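You operate a simulated robot arm through the tools that you are given. There is no shell and no other tool. Be economical: measure what you need, move in short steps, check, and stop when the job is done.

You are at the controls of a simulated robot arm. One attempt, no reset.

Task
Fetch the green rubber pad and set it on top of the clear cover.

It is judged by the outcome, as a careful person would: the job done as asked, and still so three seconds after it is handed in. It fails if anything else is knocked over, pushed out of place, dropped, spilled or broken. A push-on lid holds only when it is set on centred and level and pressed home; a screw cap is set on level and turned clockwise until tight.

Robot
A 6-joint arm with a two-finger parallel gripper, fixed in place. Base frame: the origin is at the foot of the arm, x ahead of it, y to its left, z up; the work surface is at about z = 0. Readings come in cm, degrees, newtons and seconds.
With the tool pointing down near the work surface it reaches from about 16 to 42 cm from the base axis. Its first joint turns from -66.0 to 66.0 degrees. Payload 1.57 kg.
The TCP is the grasp point between the finger pads, 3 cm short of the fingertips. In the tool frame z runs along the fingers and y along their closing line. The gripper opens to 8 cm. The fingers are 1.7 cm wide and 1.2 cm thick; the gripper's body (4 by 8.2 cm) begins 8 cm behind the TCP.
Orientation is that of the tool frame in the base frame, as [roll, pitch, yaw] about the fixed x, y, z axes, in that order (R = Rz(yaw) Ry(pitch) Rx(roll)). With the fingers straight down and closing along the base's y, the tool's x points along the base's -x, its y along +y and its z along -z.

Tools
- The arm moves only by the tool move_arm. Its arguments are lists of equal length, an entry for each row: "delta_pos": the shift along the tool's x, y, z in cm, a list of three; "spin": the turn about the tool's z in degrees. In form: {"delta_pos": [[x, y, z], ...], "spin": [spin, ...]}. A call has 1 to 8 rows; each row shifts and turns the commanded pose from where the row before left it, along the tool's axes as they then stand. "gripper" is the closure, from 0 (fully open) to 1 (shut), set as the call begins (left out, the last holds). A row lasts 0.2 s, in which the tool goes at most 5 cm and 8.6 degrees; a call with a longer step from one row to the next is refused whole, and so is a gripper value outside its range. Where a pose cannot be reached the arm comes as near as it can. A force on the tool above 40 N (or 10 N above the force at the start of the call, whichever is more), or a blocked arm, ends the call early, and 0.2 s more pass. Each finger travels about 15.3 cm/s and halts on what it meets, pressing with about 43 N; the grip force reading is that of the motor and also rises with nothing between the fingers. The clock runs only during rows and for 0.2 s after the last one: add rows that do not move to give the fingers time. It gives the time, the measured TCP pose, the force on the tool (base axes), the opening and the grip force at its end, in the units of the frame above (readings bear some noise), and new pictures: "show" is both (left out), scene, wrist or none.
- Cameras (640 x 400 px; columns grow to the right, rows downward): "scene" is fixed at [5.92, -34, 41.25]; the picture's right is [0.71, -0.70, 0.00], its down [-0.46, -0.47, -0.75] and it looks along [0.53, 0.54, -0.66] (base axes); focal length 255 px, centre (320, 200). "wrist" rides on the gripper at [7.2, -0.7, -12.2] in the tool frame; the picture's right is [0.09, 1.00, 0.00], its down [-0.84, 0.08, -0.54] and it looks along [-0.54, 0.05, 0.84] (tool axes); focal length 238 px, centre (320, 200). There is no depth. A picture from a camera that has moved, and an enlarged one, comes with that camera's place and axes in the base frame and with its lens.
- zoom(camera, box): a new picture of the part [left, top, right, bottom] of that camera's present view, enlarged. It takes no simulated time.
- job_done(): hands the job in; it is judged then, once.

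Go step by step. Nothing tells you positions but the pictures and the camera data: compare them with the known pose of the tool, close in by small moves and look again before you grip or let go. The budget is 90 turns and 200 pictures, counting those below and the enlarged ones. Unless the task says otherwise, let go and move clear before handing in, and close with one line.

The tools are called after "Call:" as name(argument=value, ...) on one line, values as JSON. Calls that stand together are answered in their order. move_arm: Moves the arm, as the interface text tells. Its arguments: {"type":"object","properties":{"delta_pos":{"type":"array","items":{"type":"array","items":{"type":"number"}}},"spin":{"type":"array","items":{"type":"number"}},"gripper":{"type":"number"},"show":{"type":"string","enum":["both","scene","wrist","none"]}},"required":["delta_pos","spin"]} The other tools are called the same way: zoom (camera, box) takes an enlarged picture of a part of a camera's view; job_done () hands the job in.

At the start:

```text
time_s: 0.0
ee_pos: [26.49, -15.58, 20.42]
tcp_rot: [180.0, 0.1, 180.0]
wrist_force: [-0.3, 0.4, -0.6]
gripper_width: 8.01
gripper_force: 0.1
```

scene: 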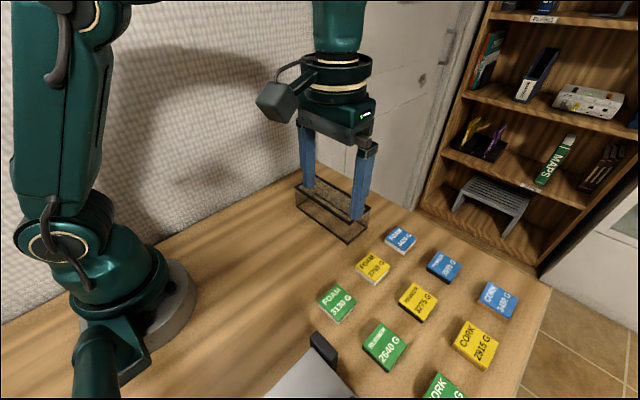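
wrist: 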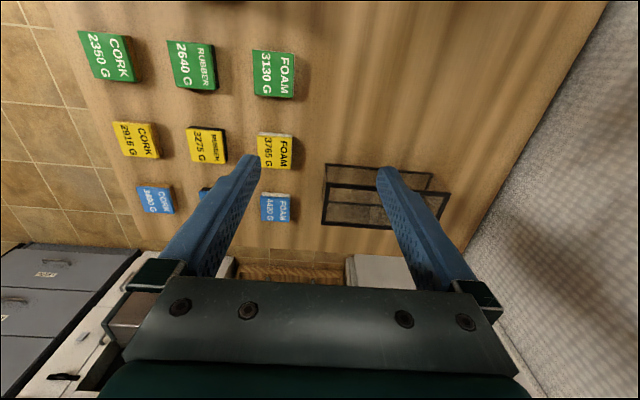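

I see three green pads (foam, rubber, cork) and a clear box-like cover near the gripper. I'll enlarge the views to read the labels and measure positions.

Call:
zoom(camera="scene", box=[280, 160, 400, 260])

Call:
zoom(camera="scene", box=[300, 260, 500, 400])

Call:
zoom(camera="wrist", box=[70, 10, 310, 160])

Call:
zoom(camera="wrist", box=[300, 140, 470, 250])

```text
4.00 times, centred on (340, 210) of scene
camera zoom: at [5.92, -34.0, 41.25], right [0.71, -0.7, 0.0], down [-0.46, -0.47, -0.75], along [0.53, 0.54, -0.66], focal length 1021 px, centre (240, 160)
```

zoom: 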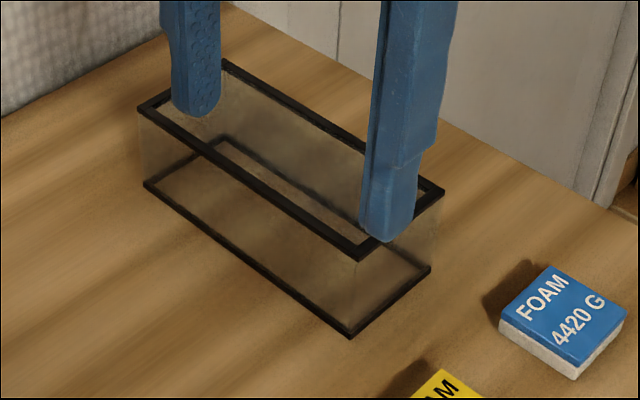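

```text
2.86 times, centred on (400, 330) of scene
camera zoom: at [5.92, -34.0, 41.25], right [0.71, -0.7, 0.0], down [-0.46, -0.47, -0.75], along [0.53, 0.54, -0.66], focal length 729 px, centre (91, -171)
```

zoom: 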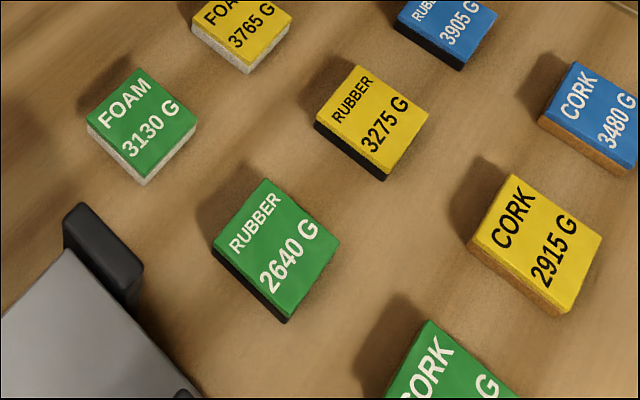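

```text
2.67 times, centred on (190, 85) of wrist
camera zoom: at [19.1, -16.27, 32.64], right [-0.09, 1.0, 0.0], down [0.84, 0.08, 0.54], along [0.54, 0.05, -0.84], focal length 636 px, centre (667, 507)
```

zoom: 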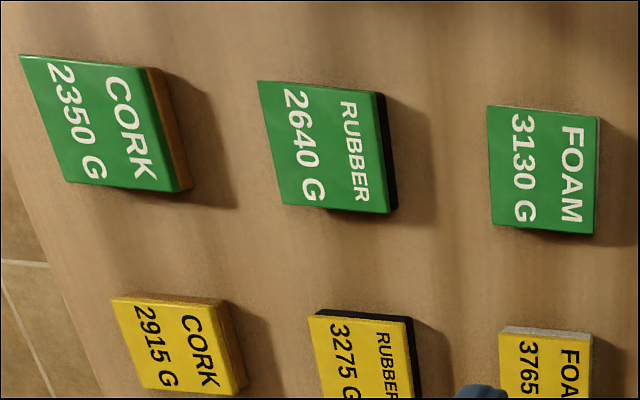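

```text
3.64 times, centred on (385, 195) of wrist
camera zoom: at [19.1, -16.27, 32.64], right [-0.09, 1.0, 0.0], down [0.84, 0.08, 0.54], along [0.54, 0.05, -0.84], focal length 867 px, centre (84, 218)
```

zoom: 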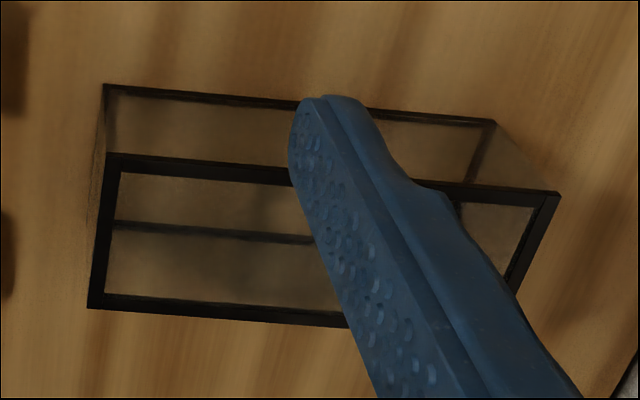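

The green rubber pad is around [22.3, -30.7], square to the base axes and about 4.7 cm wide. The cover spans roughly x 33.6–40.5 and y -14–2.4, with its top near z = 5.9. I'll move above the pad at height and look again, including at the grey object in the foreground.

Call:
move_arm(delta_pos=[[1.05, -3.78, 0], [1.05, -3.78, 0], [1.05, -3.78, 0], [1.05, -3.78, 0], [0, 0, 0]], spin=[0, 0, 0, 0, 0], gripper=0.1)

Call:
zoom(camera="scene", box=[220, 250, 460, 400])

```text
time_s: 1.2
ee_pos: [21.97, -29.61, 20.03]
tcp_rot: [179.9, 0.0, -179.9]
wrist_force: [-0.2, 0.0, 0.8]
gripper_width: 7.19
gripper_force: 0.1
out of reach, approached as far as the arm can: row 4
camera wrist: at [14.73, -30.24, 32.24], right [-0.09, 1.0, 0.0], down [0.84, 0.08, 0.54], along [0.54, 0.05, -0.84], focal length 238 px, centre (320, 200)
```

scene: 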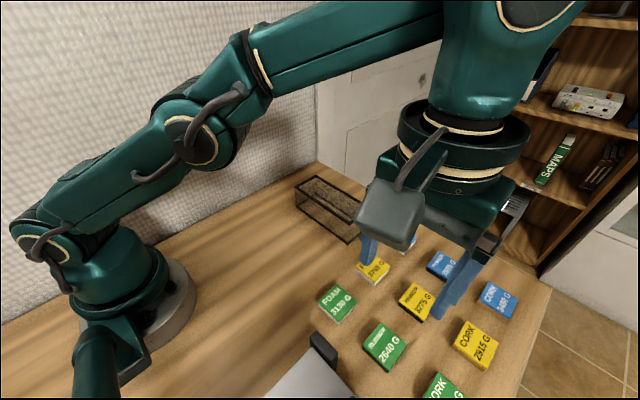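
wrist: 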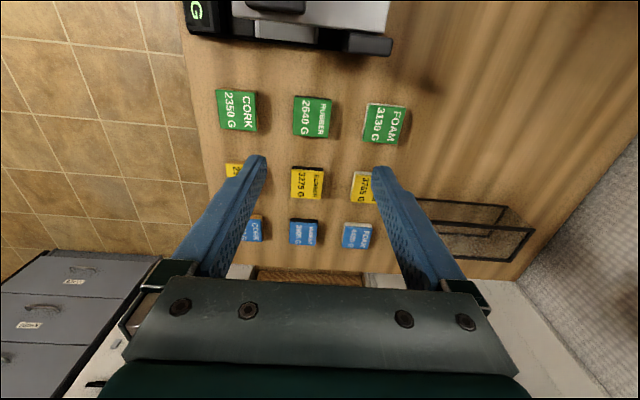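

```text
2.67 times, centred on (340, 325) of scene
camera zoom: at [5.92, -34.0, 41.25], right [0.71, -0.7, 0.0], down [-0.46, -0.47, -0.75], along [0.53, 0.54, -0.66], focal length 680 px, centre (267, -133)
```

zoom: 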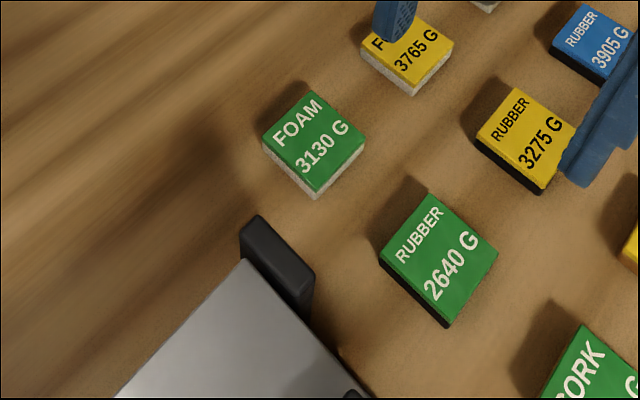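

A scale stands toward the base at x of about 14 or less, well clear of the grasp. The green rubber pad is confirmed at about [22.2, -30.6]. I'll come down to about z = 9 and check alignment.

Call:
move_arm(delta_pos=[[0, 0, 3.6], [0, 0, 3.6], [0, 0, 3.6], [0, 0, 0]], spin=[0, 0, 0, 0])

Call:
zoom(camera="wrist", box=[200, 50, 440, 200])

```text
time_s: 2.2
ee_pos: [22.21, -29.48, 9.48]
tcp_rot: [180.0, 0.1, -180.0]
wrist_force: [-0.3, 0.2, -0.4]
gripper_width: 7.19
gripper_force: 0.0
camera wrist: at [14.97, -30.1, 21.61], right [-0.09, 1.0, 0.0], down [0.84, 0.08, 0.54], along [0.54, 0.05, -0.84], focal length 238 px, centre (320, 200)
```

scene: 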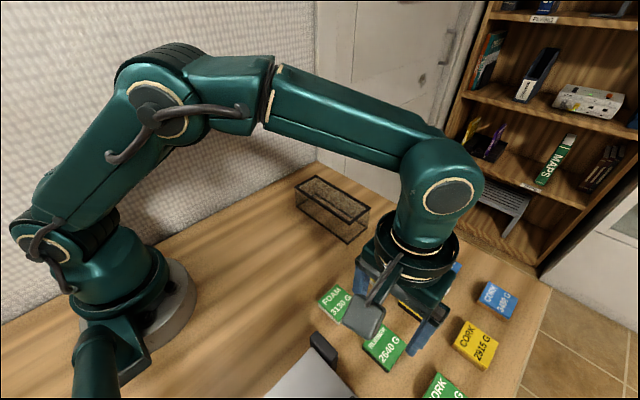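
wrist: 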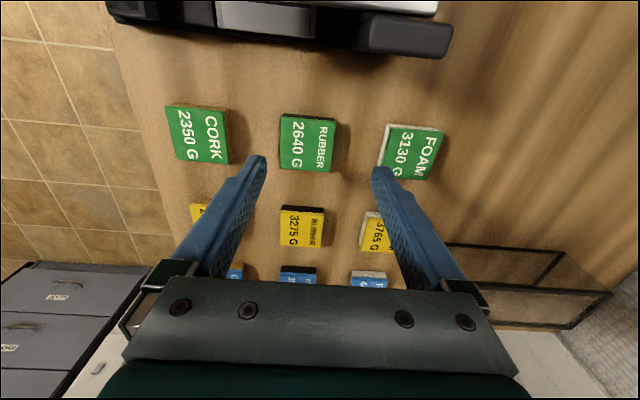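

```text
2.67 times, centred on (320, 125) of wrist
camera zoom: at [14.97, -30.1, 21.61], right [-0.09, 1.0, 0.0], down [0.84, 0.08, 0.54], along [0.54, 0.05, -0.84], focal length 636 px, centre (320, 400)
```

zoom: 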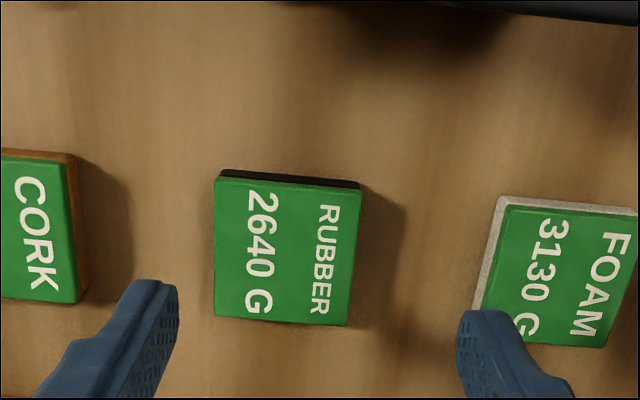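

The pad's centre measures [22.4, -30.6] with sides of about 4.65 cm, and the gripper is 1.1 cm off in y. I'll shift across and come part-way down.

Call:
move_arm(delta_pos=[[-0.2, -1.1, 0], [0, 0, 1.5], [0, 0, 1.5], [0, 0, 0]], spin=[0, 0, 0, 0])

Call:
zoom(camera="wrist", box=[200, 50, 440, 200])

```text
time_s: 3.2
ee_pos: [22.5, -30.43, 6.3]
tcp_rot: [179.9, 0.1, -179.9]
wrist_force: [-0.5, 0.3, 0.9]
gripper_width: 7.21
gripper_force: 0.0
camera wrist: at [15.13, -31.02, 18.55], right [-0.09, 1.0, 0.0], down [0.84, 0.08, 0.54], along [0.54, 0.05, -0.84], focal length 238 px, centre (320, 200)
```

scene: 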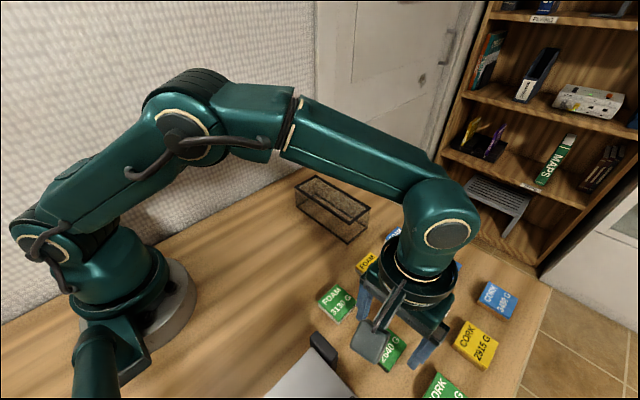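
wrist: 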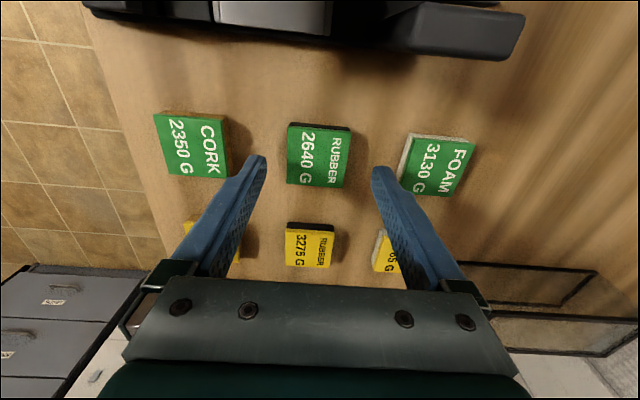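

```text
2.67 times, centred on (320, 125) of wrist
camera zoom: at [15.13, -31.02, 18.55], right [-0.09, 1.0, 0.0], down [0.84, 0.08, 0.54], along [0.54, 0.05, -0.84], focal length 636 px, centre (320, 400)
```

zoom: 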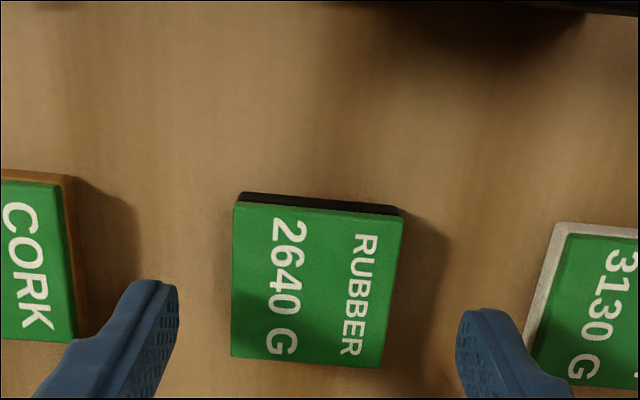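

The fingers straddle the pad evenly with clearance on both sides. I'll go down to about z = 3.4, which puts the tips 0.4 cm above the table.

Call:
move_arm(delta_pos=[[0.1, 0, 1.0], [0.1, 0, 1.0], [0, 0, 0.9], [0, 0, 0]], spin=[0, 0, 0, 0])

Call:
zoom(camera="wrist", box=[200, 80, 440, 230])

```text
time_s: 4.2
ee_pos: [22.38, -30.49, 3.47]
tcp_rot: [180.0, 0.1, -179.8]
wrist_force: [0.0, 0.1, 0.9]
gripper_width: 7.2
gripper_force: 0.0
camera wrist: at [15.03, -31.07, 15.66], right [-0.09, 1.0, 0.0], down [0.84, 0.08, 0.54], along [0.54, 0.05, -0.84], focal length 238 px, centre (320, 200)
```

scene: 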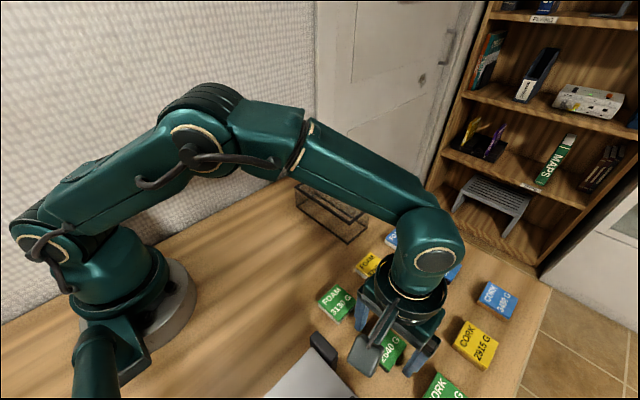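
wrist: 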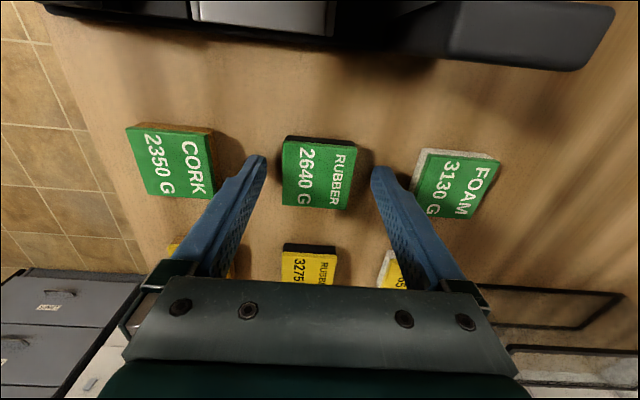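

```text
2.67 times, centred on (320, 155) of wrist
camera zoom: at [15.03, -31.07, 15.66], right [-0.09, 1.0, 0.0], down [0.84, 0.08, 0.54], along [0.54, 0.05, -0.84], focal length 636 px, centre (320, 320)
```

zoom: 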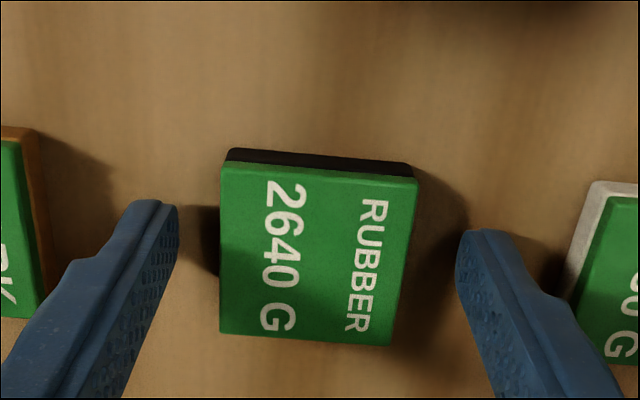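

The pad is centred between the fingertips. I'll close on it.

Call:
move_arm(delta_pos=[[0, 0, 0], [0, 0, 0], [0, 0, 0]], spin=[0, 0, 0], gripper=1.0, show="wrist")

```text
time_s: 5.0
ee_pos: [22.24, -30.45, 3.46]
tcp_rot: [179.9, 0.2, -179.9]
wrist_force: [0.0, 0.6, -0.6]
gripper_width: 4.52
gripper_force: 42.8
camera wrist: at [15.03, -31.07, 15.67], right [-0.09, 1.0, 0.0], down [0.84, 0.08, 0.54], along [0.54, 0.05, -0.84], focal length 238 px, centre (320, 200)
```

wrist: 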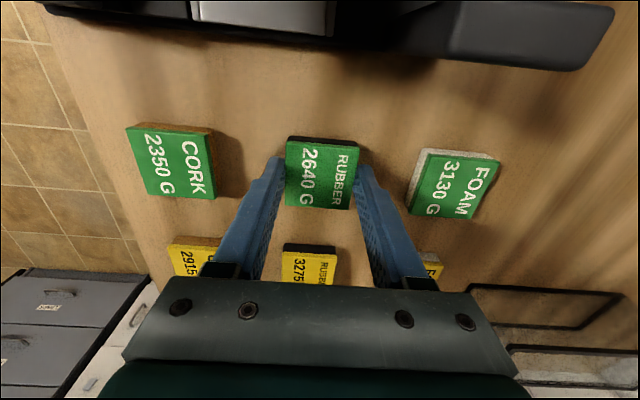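

The fingers stopped at 4.52 cm on the pad with a 43 N grip. I'll lift gently and check the weight and hold.

Call:
move_arm(delta_pos=[[0, 0, -0.5], [0, 0, -1], [0, 0, -1.5], [0, 0, -2], [0, 0, 0], [0, 0, 0]], spin=[0, 0, 0, 0, 0, 0])

```text
time_s: 6.4
ee_pos: [22.12, -30.47, 8.51]
tcp_rot: [-180.0, 0.0, -179.9]
wrist_force: [-0.1, 0.2, 0.6]
gripper_width: 0.02
gripper_force: 21.5
camera wrist: at [14.86, -31.1, 20.67], right [-0.09, 1.0, 0.0], down [0.84, 0.08, 0.54], along [0.54, 0.05, -0.84], focal length 238 px, centre (320, 200)
```

scene: 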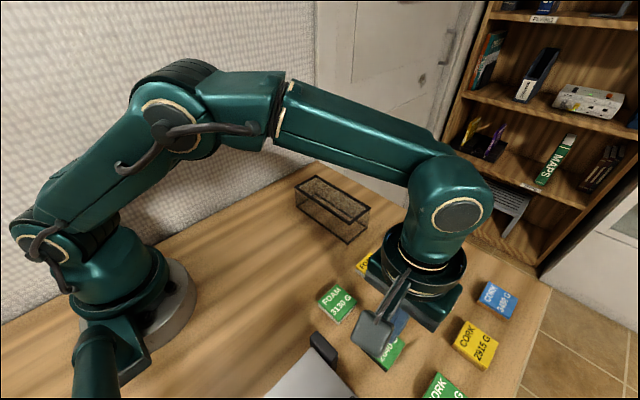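
wrist: 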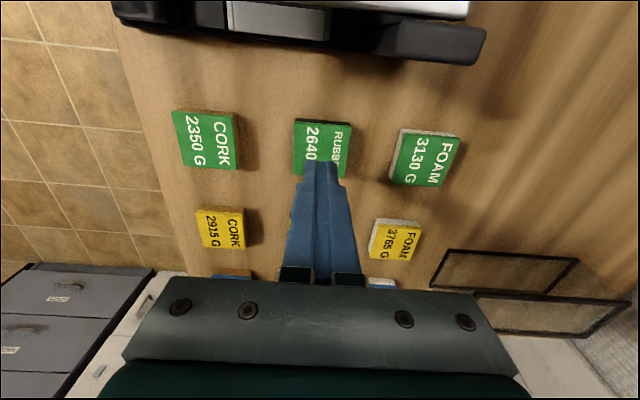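

The pad slipped out and stayed on the table, so the grip was too shallow or the pad is heavy. I'll look closely to check its thickness and whether it moved.

Call:
zoom(camera="wrist", box=[270, 95, 390, 195])

Call:
zoom(camera="scene", box=[350, 310, 430, 375])

```text
4.00 times, centred on (330, 145) of wrist
camera zoom: at [14.86, -31.1, 20.67], right [-0.09, 1.0, 0.0], down [0.84, 0.08, 0.54], along [0.54, 0.05, -0.84], focal length 953 px, centre (280, 420)
```

zoom: 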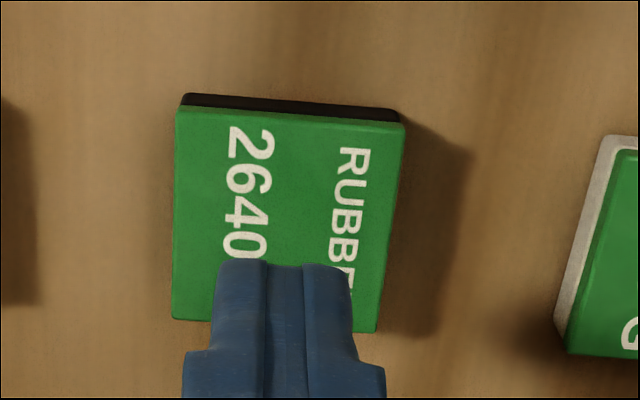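

```text
6.15 times, centred on (390, 342) of scene
camera zoom: at [5.92, -34.0, 41.25], right [0.71, -0.7, 0.0], down [-0.46, -0.47, -0.75], along [0.53, 0.54, -0.66], focal length 1570 px, centre (-111, -677)
```

zoom: 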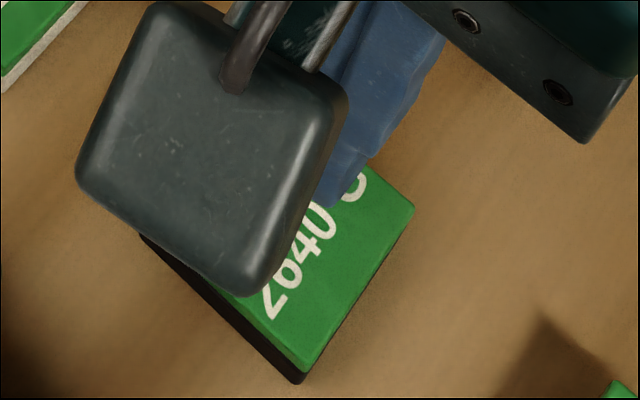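

The pad is only about 1 cm thick, so the earlier grip caught just its upper edge. It's still in place at [22.3, -30.4]. I'll reopen and go down nearly to the table for a fuller bite.

Call:
move_arm(delta_pos=[[0, 0, 0], [0, 0, 0], [-0.1, 0, 1.5], [0, 0, 1.5], [0, 0, 1.2], [0, 0, 0.8], [0, 0, 0]], spin=[0, 0, 0, 0, 0, 0, 0], gripper=0.1, show="wrist")

```text
time_s: 8.0
ee_pos: [22.19, -30.67, 3.4]
tcp_rot: [-180.0, 0.0, -179.9]
wrist_force: [-0.8, -1.0, 0.5]
gripper_width: 7.22
gripper_force: 0.1
camera wrist: at [14.98, -31.26, 15.7], right [-0.09, 1.0, 0.0], down [0.84, 0.08, 0.54], along [0.54, 0.05, -0.84], focal length 238 px, centre (320, 200)
```

wrist: 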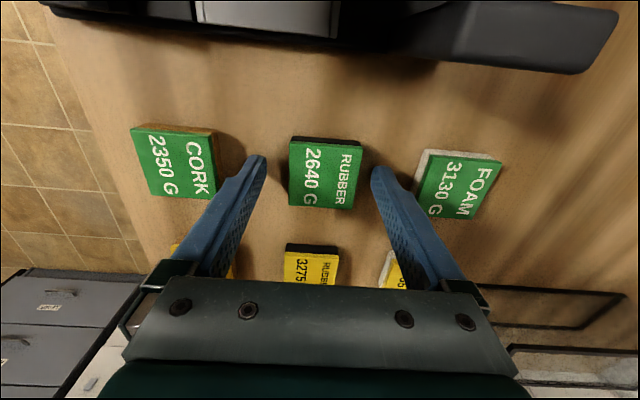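

The tips are now at about z = 0.4, with the pad between them. I'll ease down a further 0.35 cm and nudge across to centre.

Call:
move_arm(delta_pos=[[0, 0.2, 0.15], [0, 0, 0.1], [0, 0, 0.1], [0, 0, 0]], spin=[0, 0, 0, 0], show="wrist")

```text
time_s: 9.0
ee_pos: [22.3, -30.47, 2.98]
tcp_rot: [179.9, 0.1, -179.9]
wrist_force: [-0.4, 0.7, 0.0]
gripper_width: 7.21
gripper_force: 0.2
camera wrist: at [15.04, -31.0, 15.39], right [-0.09, 1.0, 0.0], down [0.84, 0.08, 0.54], along [0.54, 0.05, -0.84], focal length 238 px, centre (320, 200)
```

wrist: 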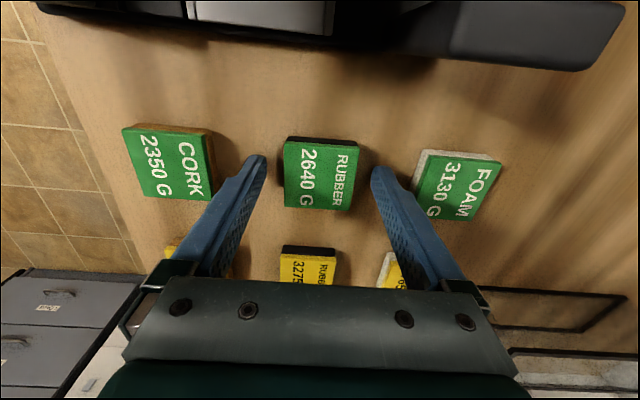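

The tips are just above the table. I'll close firmly, then lift in very small steps while watching force and opening.

Call:
move_arm(delta_pos=[[0, 0, 0], [0, 0, 0], [0, 0, 0], [0, 0, 0]], spin=[0, 0, 0, 0], gripper=1.0, show="none")

Call:
move_arm(delta_pos=[[0, 0, -0.1], [0, 0, -0.1], [0, 0, -0.1], [0, 0, -0.1], [0, 0, 0]], spin=[0, 0, 0, 0, 0])

```text
time_s: 10.0
ee_pos: [22.28, -30.34, 3.02]
tcp_rot: [-179.9, 0.2, -179.9]
wrist_force: [0.3, 0.5, 0.0]
gripper_width: 4.52
gripper_force: 43.3
```

```text
time_s: 11.2
ee_pos: [22.3, -30.31, 3.41]
tcp_rot: [180.0, 0.2, -180.0]
wrist_force: [-0.2, 0.4, 0.1]
gripper_width: 4.49
gripper_force: 42.9
camera wrist: at [14.99, -30.97, 15.65], right [-0.09, 1.0, 0.0], down [0.84, 0.08, 0.54], along [0.54, 0.05, -0.84], focal length 238 px, centre (320, 200)
```

scene: 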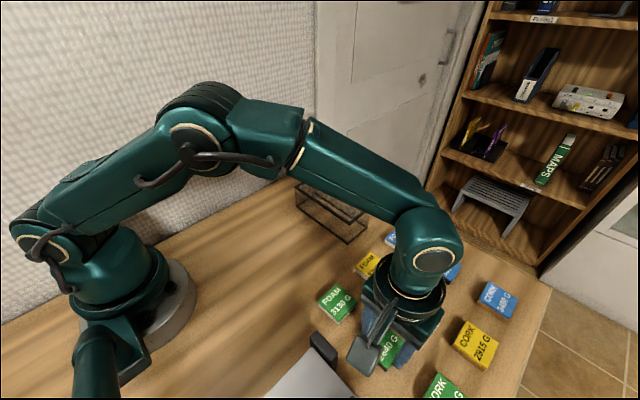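
wrist: 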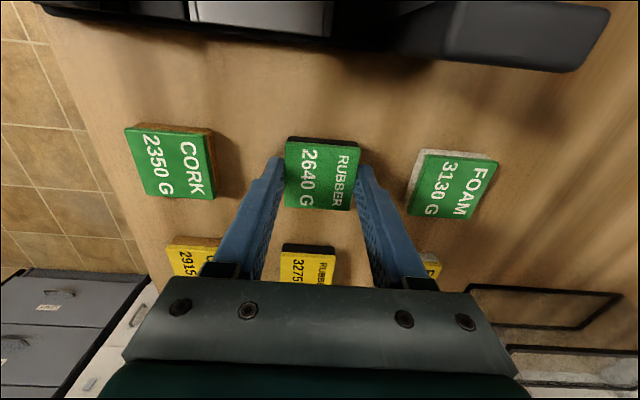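

The opening is still 4.5 cm, but I'm not sure the pad has left the table. I'll zoom in on it.

Call:
zoom(camera="wrist", box=[250, 110, 410, 230])

Call:
zoom(camera="scene", box=[340, 300, 430, 380])

```text
3.33 times, centred on (330, 170) of wrist
camera zoom: at [14.99, -30.97, 15.65], right [-0.09, 1.0, 0.0], down [0.84, 0.08, 0.54], along [0.54, 0.05, -0.84], focal length 794 px, centre (287, 300)
```

zoom: 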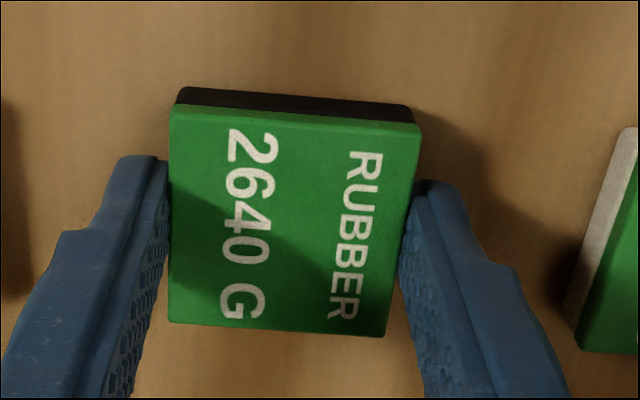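

```text
5.00 times, centred on (385, 340) of scene
camera zoom: at [5.92, -34.0, 41.24], right [0.71, -0.7, 0.0], down [-0.46, -0.47, -0.75], along [0.53, 0.54, -0.66], focal length 1276 px, centre (-5, -500)
```

zoom: 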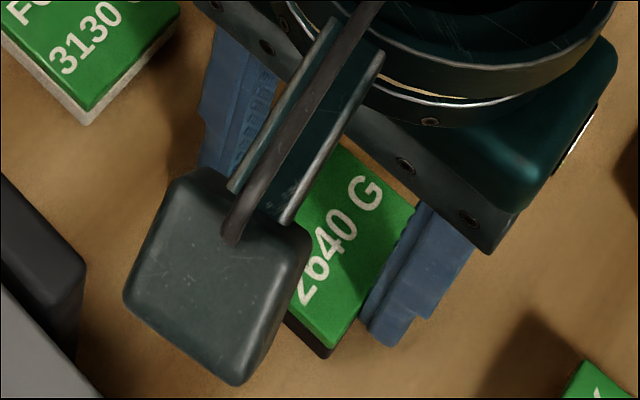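

The pad's apparent size has grown slightly, so it may be rising with the fingers. I'll lift slowly another 0.6 cm and compare.

Call:
move_arm(delta_pos=[[0, 0, -0.1], [0, 0, -0.1], [0, 0, -0.1], [0, 0, -0.1], [0, 0, -0.1], [0, 0, -0.1]], spin=[0, 0, 0, 0, 0, 0], show="none")

Call:
zoom(camera="wrist", box=[250, 110, 410, 230])

Call:
zoom(camera="scene", box=[340, 300, 430, 380])

```text
time_s: 12.6
ee_pos: [22.3, -30.2, 4.13]
tcp_rot: [-180.0, 0.1, -179.9]
wrist_force: [0.2, 0.2, -0.6]
gripper_width: 4.5
gripper_force: 42.8
```

```text
3.33 times, centred on (330, 170) of wrist
camera zoom: at [14.98, -30.94, 16.28], right [-0.09, 1.0, 0.0], down [0.84, 0.08, 0.54], along [0.54, 0.05, -0.84], focal length 794 px, centre (287, 300)
```

zoom: 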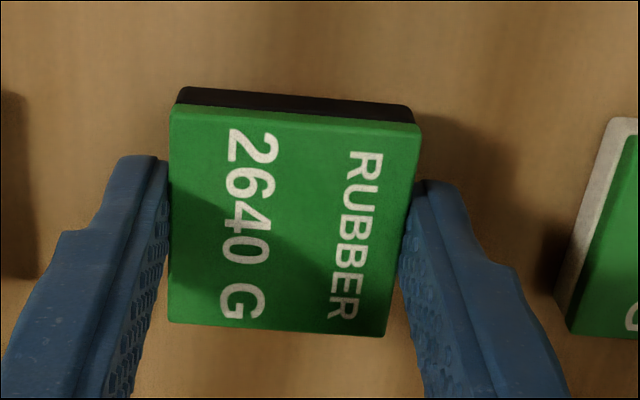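

```text
5.00 times, centred on (385, 340) of scene
camera zoom: at [5.92, -34.0, 41.24], right [0.71, -0.7, 0.0], down [-0.46, -0.47, -0.75], along [0.53, 0.54, -0.66], focal length 1276 px, centre (-5, -500)
```

zoom: 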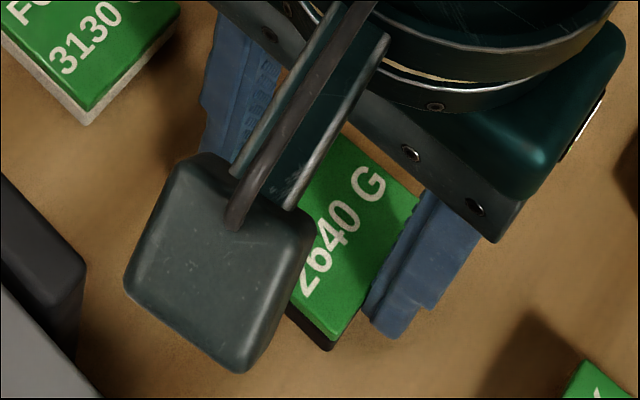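

The pad is now held and rises with the fingers without slipping. I'll lift on smoothly to about z = 11.

Call:
move_arm(delta_pos=[[0, 0, -0.3], [0, 0, -0.6], [0, 0, -1], [0, 0, -1.2], [0, 0, -1.2], [0, 0, -1.2], [0, 0, -0.8], [0, 0, -0.4]], spin=[0, 0, 0, 0, 0, 0, 0, 0], show="wrist")

```text
time_s: 14.4
ee_pos: [22.3, -30.32, 10.69]
tcp_rot: [180.0, 0.0, -179.9]
wrist_force: [0.5, 0.0, -0.2]
gripper_width: 4.49
gripper_force: 43.2
camera wrist: at [15.03, -30.9, 23.02], right [-0.09, 1.0, 0.0], down [0.84, 0.08, 0.54], along [0.54, 0.05, -0.84], focal length 238 px, centre (320, 200)
```

wrist: 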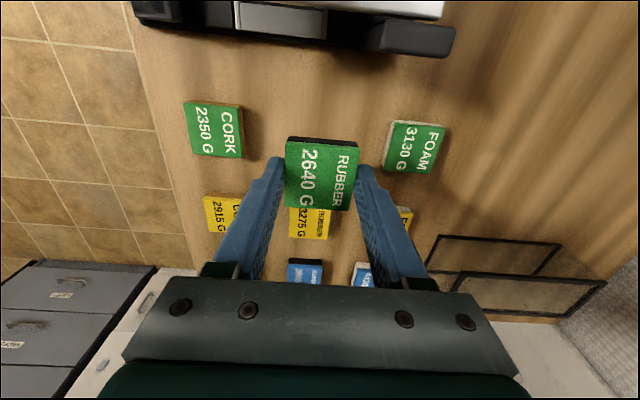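

The pad is held securely at z of about 10.7. Next I'll carry it over the table toward the cover, stopping short to check.

Call:
move_arm(delta_pos=[[-0.5, 0.8, -0.3], [-1, 1.6, -0.4], [-1.1, 2, -0.4], [-1.1, 2, -0.2], [-1.1, 2, 0], [-1.1, 2, 0], [-1.0, 1.6, 0], [-0.5, 0.8, 0]], spin=[0, 0, 0, 0, 0, 0, 0, 0])

```text
time_s: 16.2
ee_pos: [29.48, -17.6, 12.2]
tcp_rot: [-179.9, 0.1, -179.9]
wrist_force: [-0.1, 0.6, -0.3]
gripper_width: 4.5
gripper_force: 42.7
camera wrist: at [22.2, -18.25, 24.34], right [-0.09, 1.0, 0.0], down [0.84, 0.08, 0.54], along [0.54, 0.05, -0.84], focal length 238 px, centre (320, 200)
```

scene: 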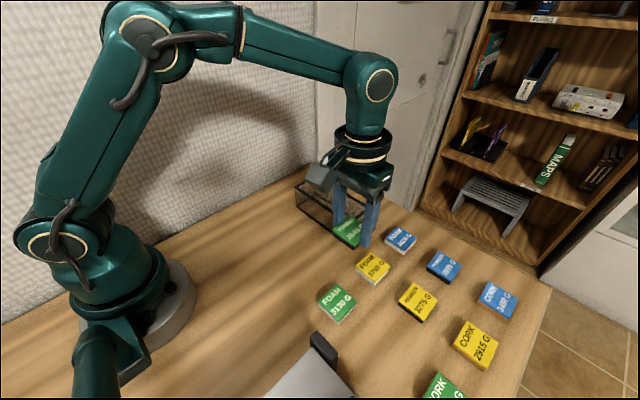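
wrist: 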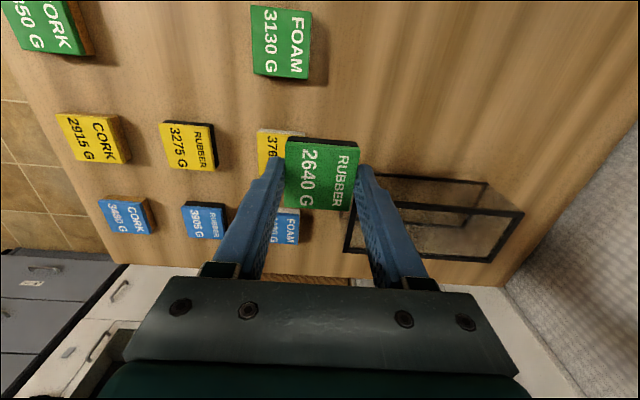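

The pad is still secure, with its bottom about 3 cm above the cover's top. I'll carry it on over the middle of the cover.

Call:
move_arm(delta_pos=[[-0.5, 0.7, 0], [-0.9, 1.4, 0], [-1.2, 2, 0], [-1.2, 2, 0], [-1.2, 2, 0], [-1.1, 1.8, 0], [-0.8, 1.2, 0], [-0.4, 0.6, 0]], spin=[0, 0, 0, 0, 0, 0, 0, 0])

Call:
zoom(camera="scene", box=[280, 140, 400, 260])

Call:
zoom(camera="wrist", box=[180, 90, 460, 265])

```text
time_s: 18.0
ee_pos: [36.97, -5.78, 12.18]
tcp_rot: [179.9, 0.1, -179.9]
wrist_force: [0.3, -0.2, -0.4]
gripper_width: 4.45
gripper_force: 42.9
camera wrist: at [29.7, -6.43, 24.46], right [-0.09, 1.0, 0.0], down [0.84, 0.08, 0.54], along [0.54, 0.05, -0.84], focal length 238 px, centre (320, 200)
```

scene: 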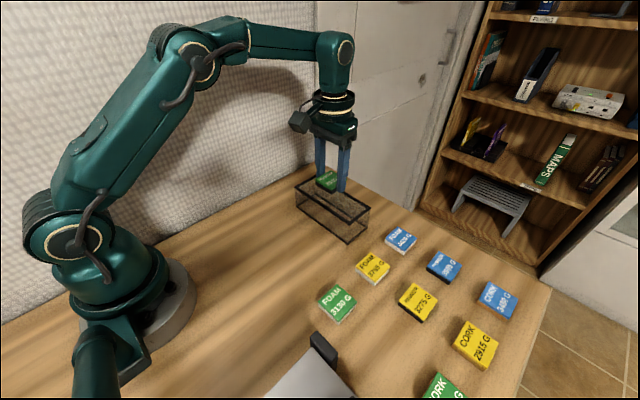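
wrist: 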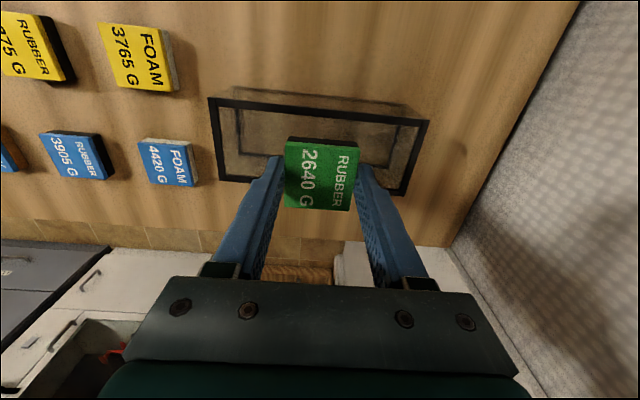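

```text
3.33 times, centred on (340, 200) of scene
camera zoom: at [5.92, -34.0, 41.25], right [0.71, -0.7, 0.0], down [-0.46, -0.47, -0.75], along [0.53, 0.54, -0.66], focal length 850 px, centre (253, 200)
```

zoom: 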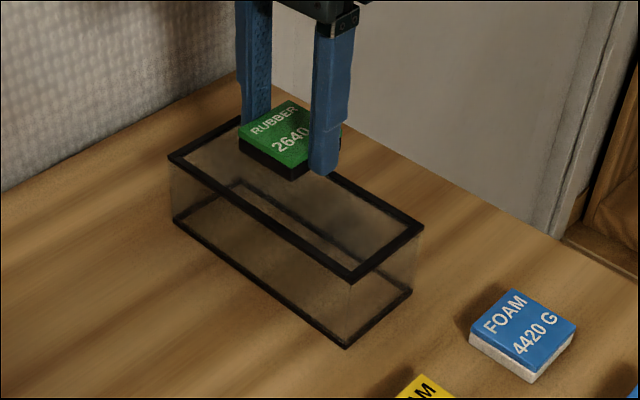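

```text
2.29 times, centred on (320, 178) of wrist
camera zoom: at [29.7, -6.43, 24.46], right [-0.09, 1.0, 0.0], down [0.84, 0.08, 0.54], along [0.54, 0.05, -0.84], focal length 545 px, centre (320, 251)
```

zoom: 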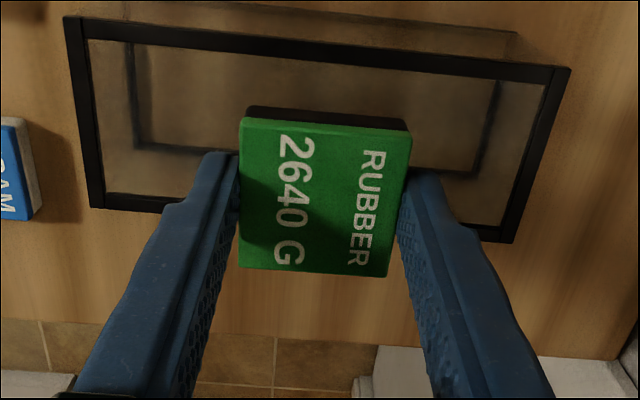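

The second view confirms the cover's top: centre about [37, -5.9], height about 5.9, and the pad is directly above. I'll lower it to just above the surface.

Call:
move_arm(delta_pos=[[0, 0, 0.5], [0, 0, 0.8], [0, 0, 0.7], [0, 0, 0.4], [0, 0, 0.2], [0, 0, 0]], spin=[0, 0, 0, 0, 0, 0], show="none")

Call:
zoom(camera="scene", box=[290, 150, 380, 250])

Call:
zoom(camera="wrist", box=[180, 90, 460, 265])

```text
time_s: 19.4
ee_pos: [36.93, -5.81, 9.4]
tcp_rot: [-179.9, 0.0, -179.8]
wrist_force: [0.8, -0.1, 0.0]
gripper_width: 4.52
gripper_force: 43.0
```

```text
4.00 times, centred on (335, 200) of scene
camera zoom: at [5.92, -34.0, 41.25], right [0.71, -0.7, 0.0], down [-0.46, -0.47, -0.75], along [0.53, 0.54, -0.66], focal length 1021 px, centre (260, 200)
```

zoom: 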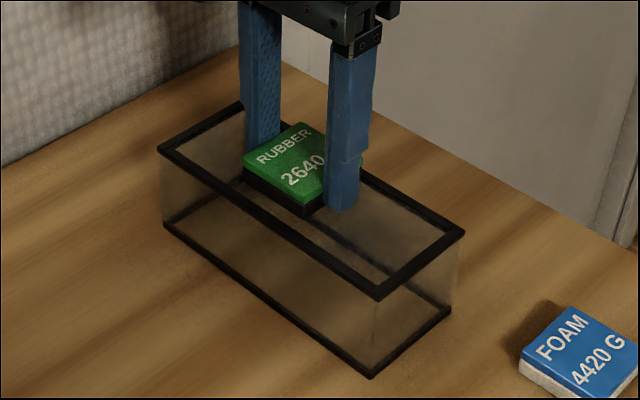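

```text
2.29 times, centred on (320, 178) of wrist
camera zoom: at [29.63, -6.45, 21.75], right [-0.09, 1.0, 0.0], down [0.84, 0.08, 0.54], along [0.54, 0.05, -0.84], focal length 545 px, centre (320, 251)
```

zoom: 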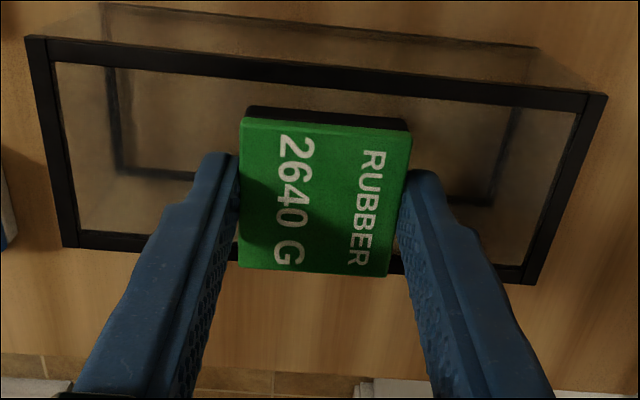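

The pad's bottom is a few millimetres above the cover. I'll lower in 1 mm steps, watching the force for contact.

Call:
move_arm(delta_pos=[[0, 0, 0.1], [0, 0, 0.1], [0, 0, 0]], spin=[0, 0, 0], show="none")

```text
time_s: 20.2
ee_pos: [36.9, -5.89, 9.29]
tcp_rot: [-179.9, 0.0, -179.9]
wrist_force: [-0.2, 0.0, 0.7]
gripper_width: 4.5
gripper_force: 43.1
```

There's no contact yet at about z = 9.3, so I'll continue down.

Call:
move_arm(delta_pos=[[0, 0, 0.1], [0, 0, 0]], spin=[0, 0], show="none")

Call:
move_arm(delta_pos=[[0, 0, 0.1], [0, 0, 0]], spin=[0, 0], show="none")

Call:
zoom(camera="scene", box=[305, 160, 365, 225])

```text
time_s: 20.8
ee_pos: [36.92, -6.03, 9.22]
tcp_rot: [-179.9, 0.2, -179.9]
wrist_force: [-7.4, 1.8, 27.5]
gripper_width: 4.5
gripper_force: 42.8
```

```text
time_s: 21.5
ee_pos: [37.0, -5.91, 9.22]
tcp_rot: [-179.9, 0.4, -180.0]
wrist_force: [-1.0, -0.2, 5.5]
gripper_width: 4.48
gripper_force: 43.6
stopped in row 2: the force on the tool passed its limit (the readings are from after the stop); the commanded pose is now the measured one
```

```text
6.15 times, centred on (335, 192) of scene
camera zoom: at [5.92, -34.0, 41.25], right [0.71, -0.7, 0.0], down [-0.46, -0.47, -0.76], along [0.53, 0.54, -0.66], focal length 1570 px, centre (228, 246)
```

zoom: 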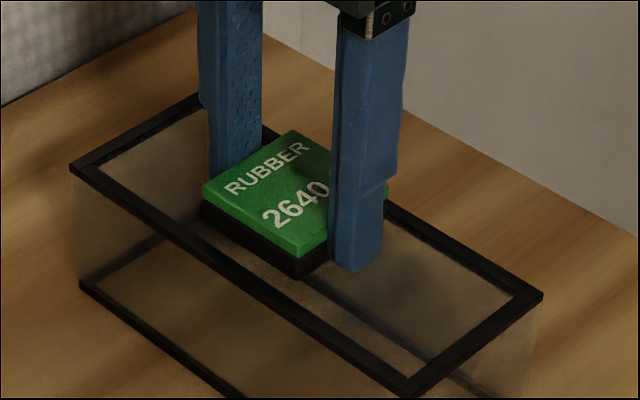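

Contact is clear: the cover's top is solid and the pad rests on it with about 5 N. I'll release by opening moderately, without moving.

Call:
move_arm(delta_pos=[[0, 0, 0], [0, 0, 0], [0, 0, 0]], spin=[0, 0, 0], gripper=0.2)

Call:
zoom(camera="wrist", box=[180, 90, 460, 265])

```text
time_s: 22.3
ee_pos: [36.93, -5.88, 9.14]
tcp_rot: [-179.9, 0.4, -179.9]
wrist_force: [-0.4, -1.1, 6.6]
gripper_width: 6.29
gripper_force: 0.0
camera wrist: at [29.63, -6.51, 21.41], right [-0.09, 1.0, 0.0], down [0.83, 0.08, 0.55], along [0.55, 0.05, -0.84], focal length 238 px, centre (320, 200)
```

scene: 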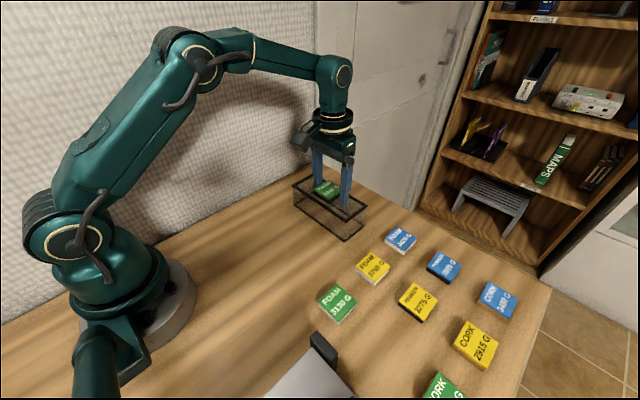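
wrist: 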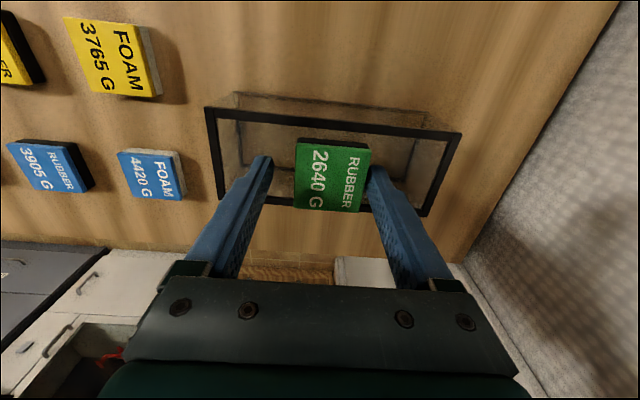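

```text
2.29 times, centred on (320, 178) of wrist
camera zoom: at [29.63, -6.51, 21.41], right [-0.09, 1.0, 0.0], down [0.83, 0.08, 0.55], along [0.55, 0.05, -0.84], focal length 545 px, centre (320, 251)
```

zoom: 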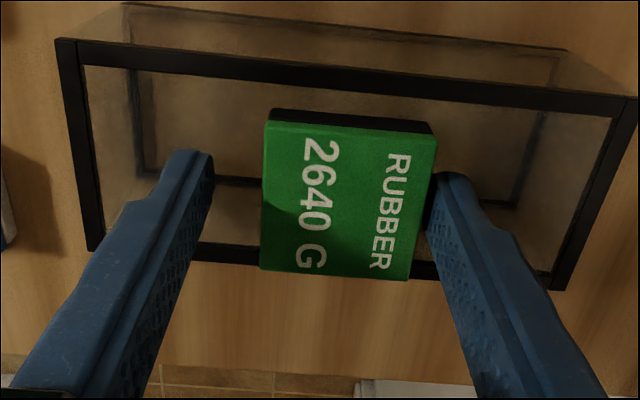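

The pad is down and released, but the cover and pad have shifted about 1 cm in +y, because a fingertip was pressing on the cover as it opened. I'll lift straight up slowly before anything else moves.

Call:
move_arm(delta_pos=[[0, 0, -0.1], [0, 0, -0.2], [0, 0, -0.4], [0, 0, -0.8], [0, 0, -1.2], [0, 0, -1.2], [0, 0, -0.6]], spin=[0, 0, 0, 0, 0, 0, 0])

Call:
zoom(camera="wrist", box=[180, 90, 460, 265])

Call:
zoom(camera="scene", box=[280, 160, 400, 260])

```text
time_s: 23.9
ee_pos: [36.97, -5.89, 13.77]
tcp_rot: [-180.0, 0.4, -179.9]
wrist_force: [-0.1, 0.3, 0.4]
gripper_width: 6.39
gripper_force: 0.0
camera wrist: at [29.6, -6.46, 25.9], right [-0.09, 1.0, 0.0], down [0.83, 0.08, 0.55], along [0.54, 0.05, -0.84], focal length 238 px, centre (320, 200)
```

scene: 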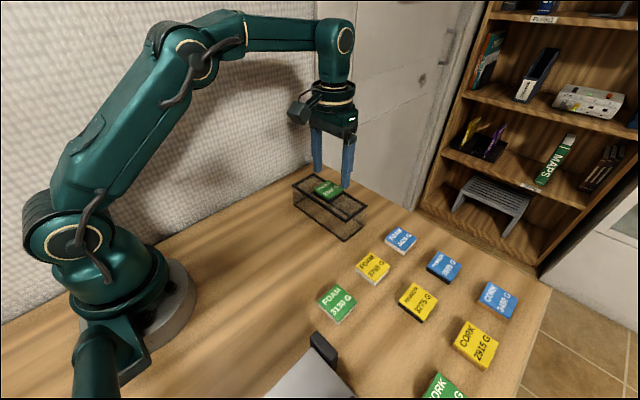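
wrist: 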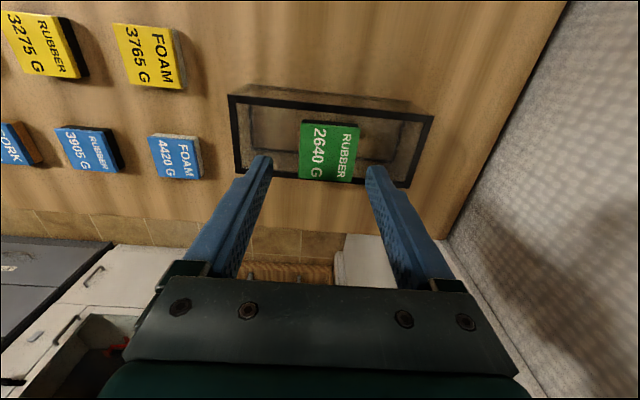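

```text
2.29 times, centred on (320, 178) of wrist
camera zoom: at [29.6, -6.46, 25.9], right [-0.09, 1.0, 0.0], down [0.83, 0.08, 0.55], along [0.54, 0.05, -0.84], focal length 545 px, centre (320, 251)
```

zoom: 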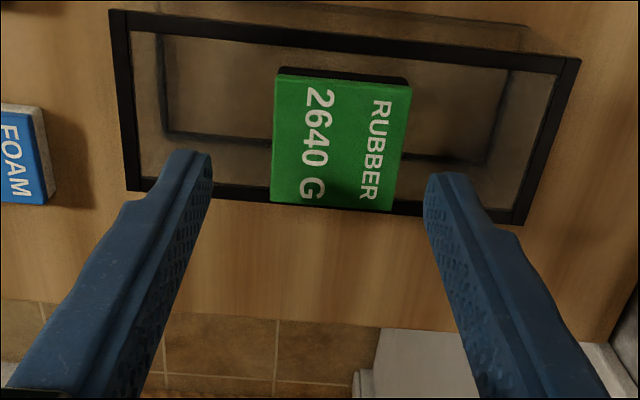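

```text
4.00 times, centred on (340, 210) of scene
camera zoom: at [5.92, -34.0, 41.25], right [0.71, -0.7, 0.0], down [-0.46, -0.47, -0.75], along [0.53, 0.54, -0.66], focal length 1021 px, centre (240, 160)
```

zoom: 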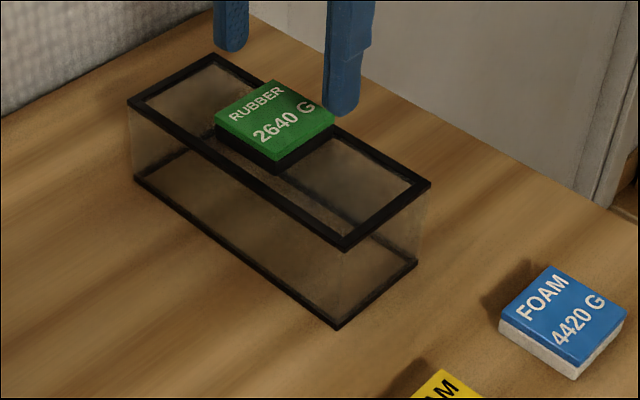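

The pad rests flat on the cover, but the cover has been dragged about 0.95 cm in +y. It's light, so I'll push it back gently from its +y end with closed fingers, and start by moving above and past that end.

Call:
move_arm(delta_pos=[[0, 1.5, 0], [0, 2.5, 0], [0, 2.5, 0], [0, 2.5, 0], [0, 2.5, 0], [0, 1.5, 0], [0, 0.5, 0], [0, 0, 0]], spin=[0, 0, 0, 0, 0, 0, 0, 0], gripper=1.0)

Call:
zoom(camera="scene", box=[260, 130, 380, 250])

Call:
zoom(camera="wrist", box=[50, 60, 400, 260])

```text
time_s: 25.7
ee_pos: [37.0, 7.59, 13.76]
tcp_rot: [-179.9, 0.4, -180.0]
wrist_force: [-0.2, 0.1, 0.3]
gripper_width: 0.0
gripper_force: 21.3
camera wrist: at [29.6, 6.94, 25.96], right [-0.09, 1.0, 0.0], down [0.83, 0.08, 0.55], along [0.54, 0.05, -0.84], focal length 238 px, centre (320, 200)
```

scene: 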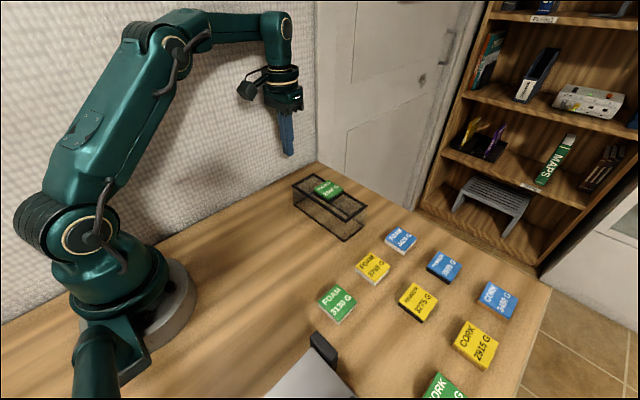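
wrist: 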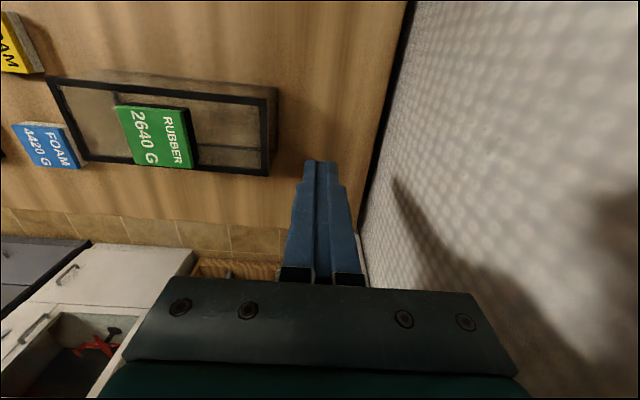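

```text
3.33 times, centred on (320, 190) of scene
camera zoom: at [5.92, -34.0, 41.25], right [0.71, -0.7, 0.0], down [-0.46, -0.47, -0.75], along [0.53, 0.54, -0.66], focal length 850 px, centre (320, 233)
```

zoom: 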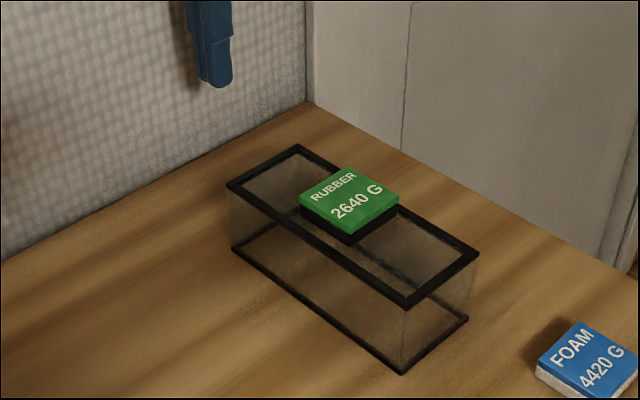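

```text
1.83 times, centred on (225, 160) of wrist
camera zoom: at [29.6, 6.94, 25.96], right [-0.09, 1.0, 0.0], down [0.83, 0.08, 0.55], along [0.54, 0.05, -0.84], focal length 436 px, centre (494, 273)
```

zoom: 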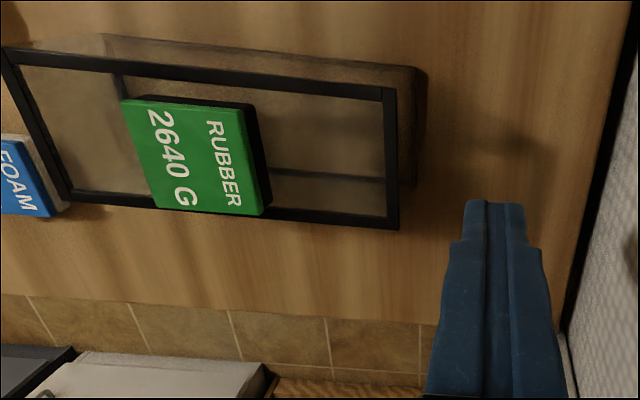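

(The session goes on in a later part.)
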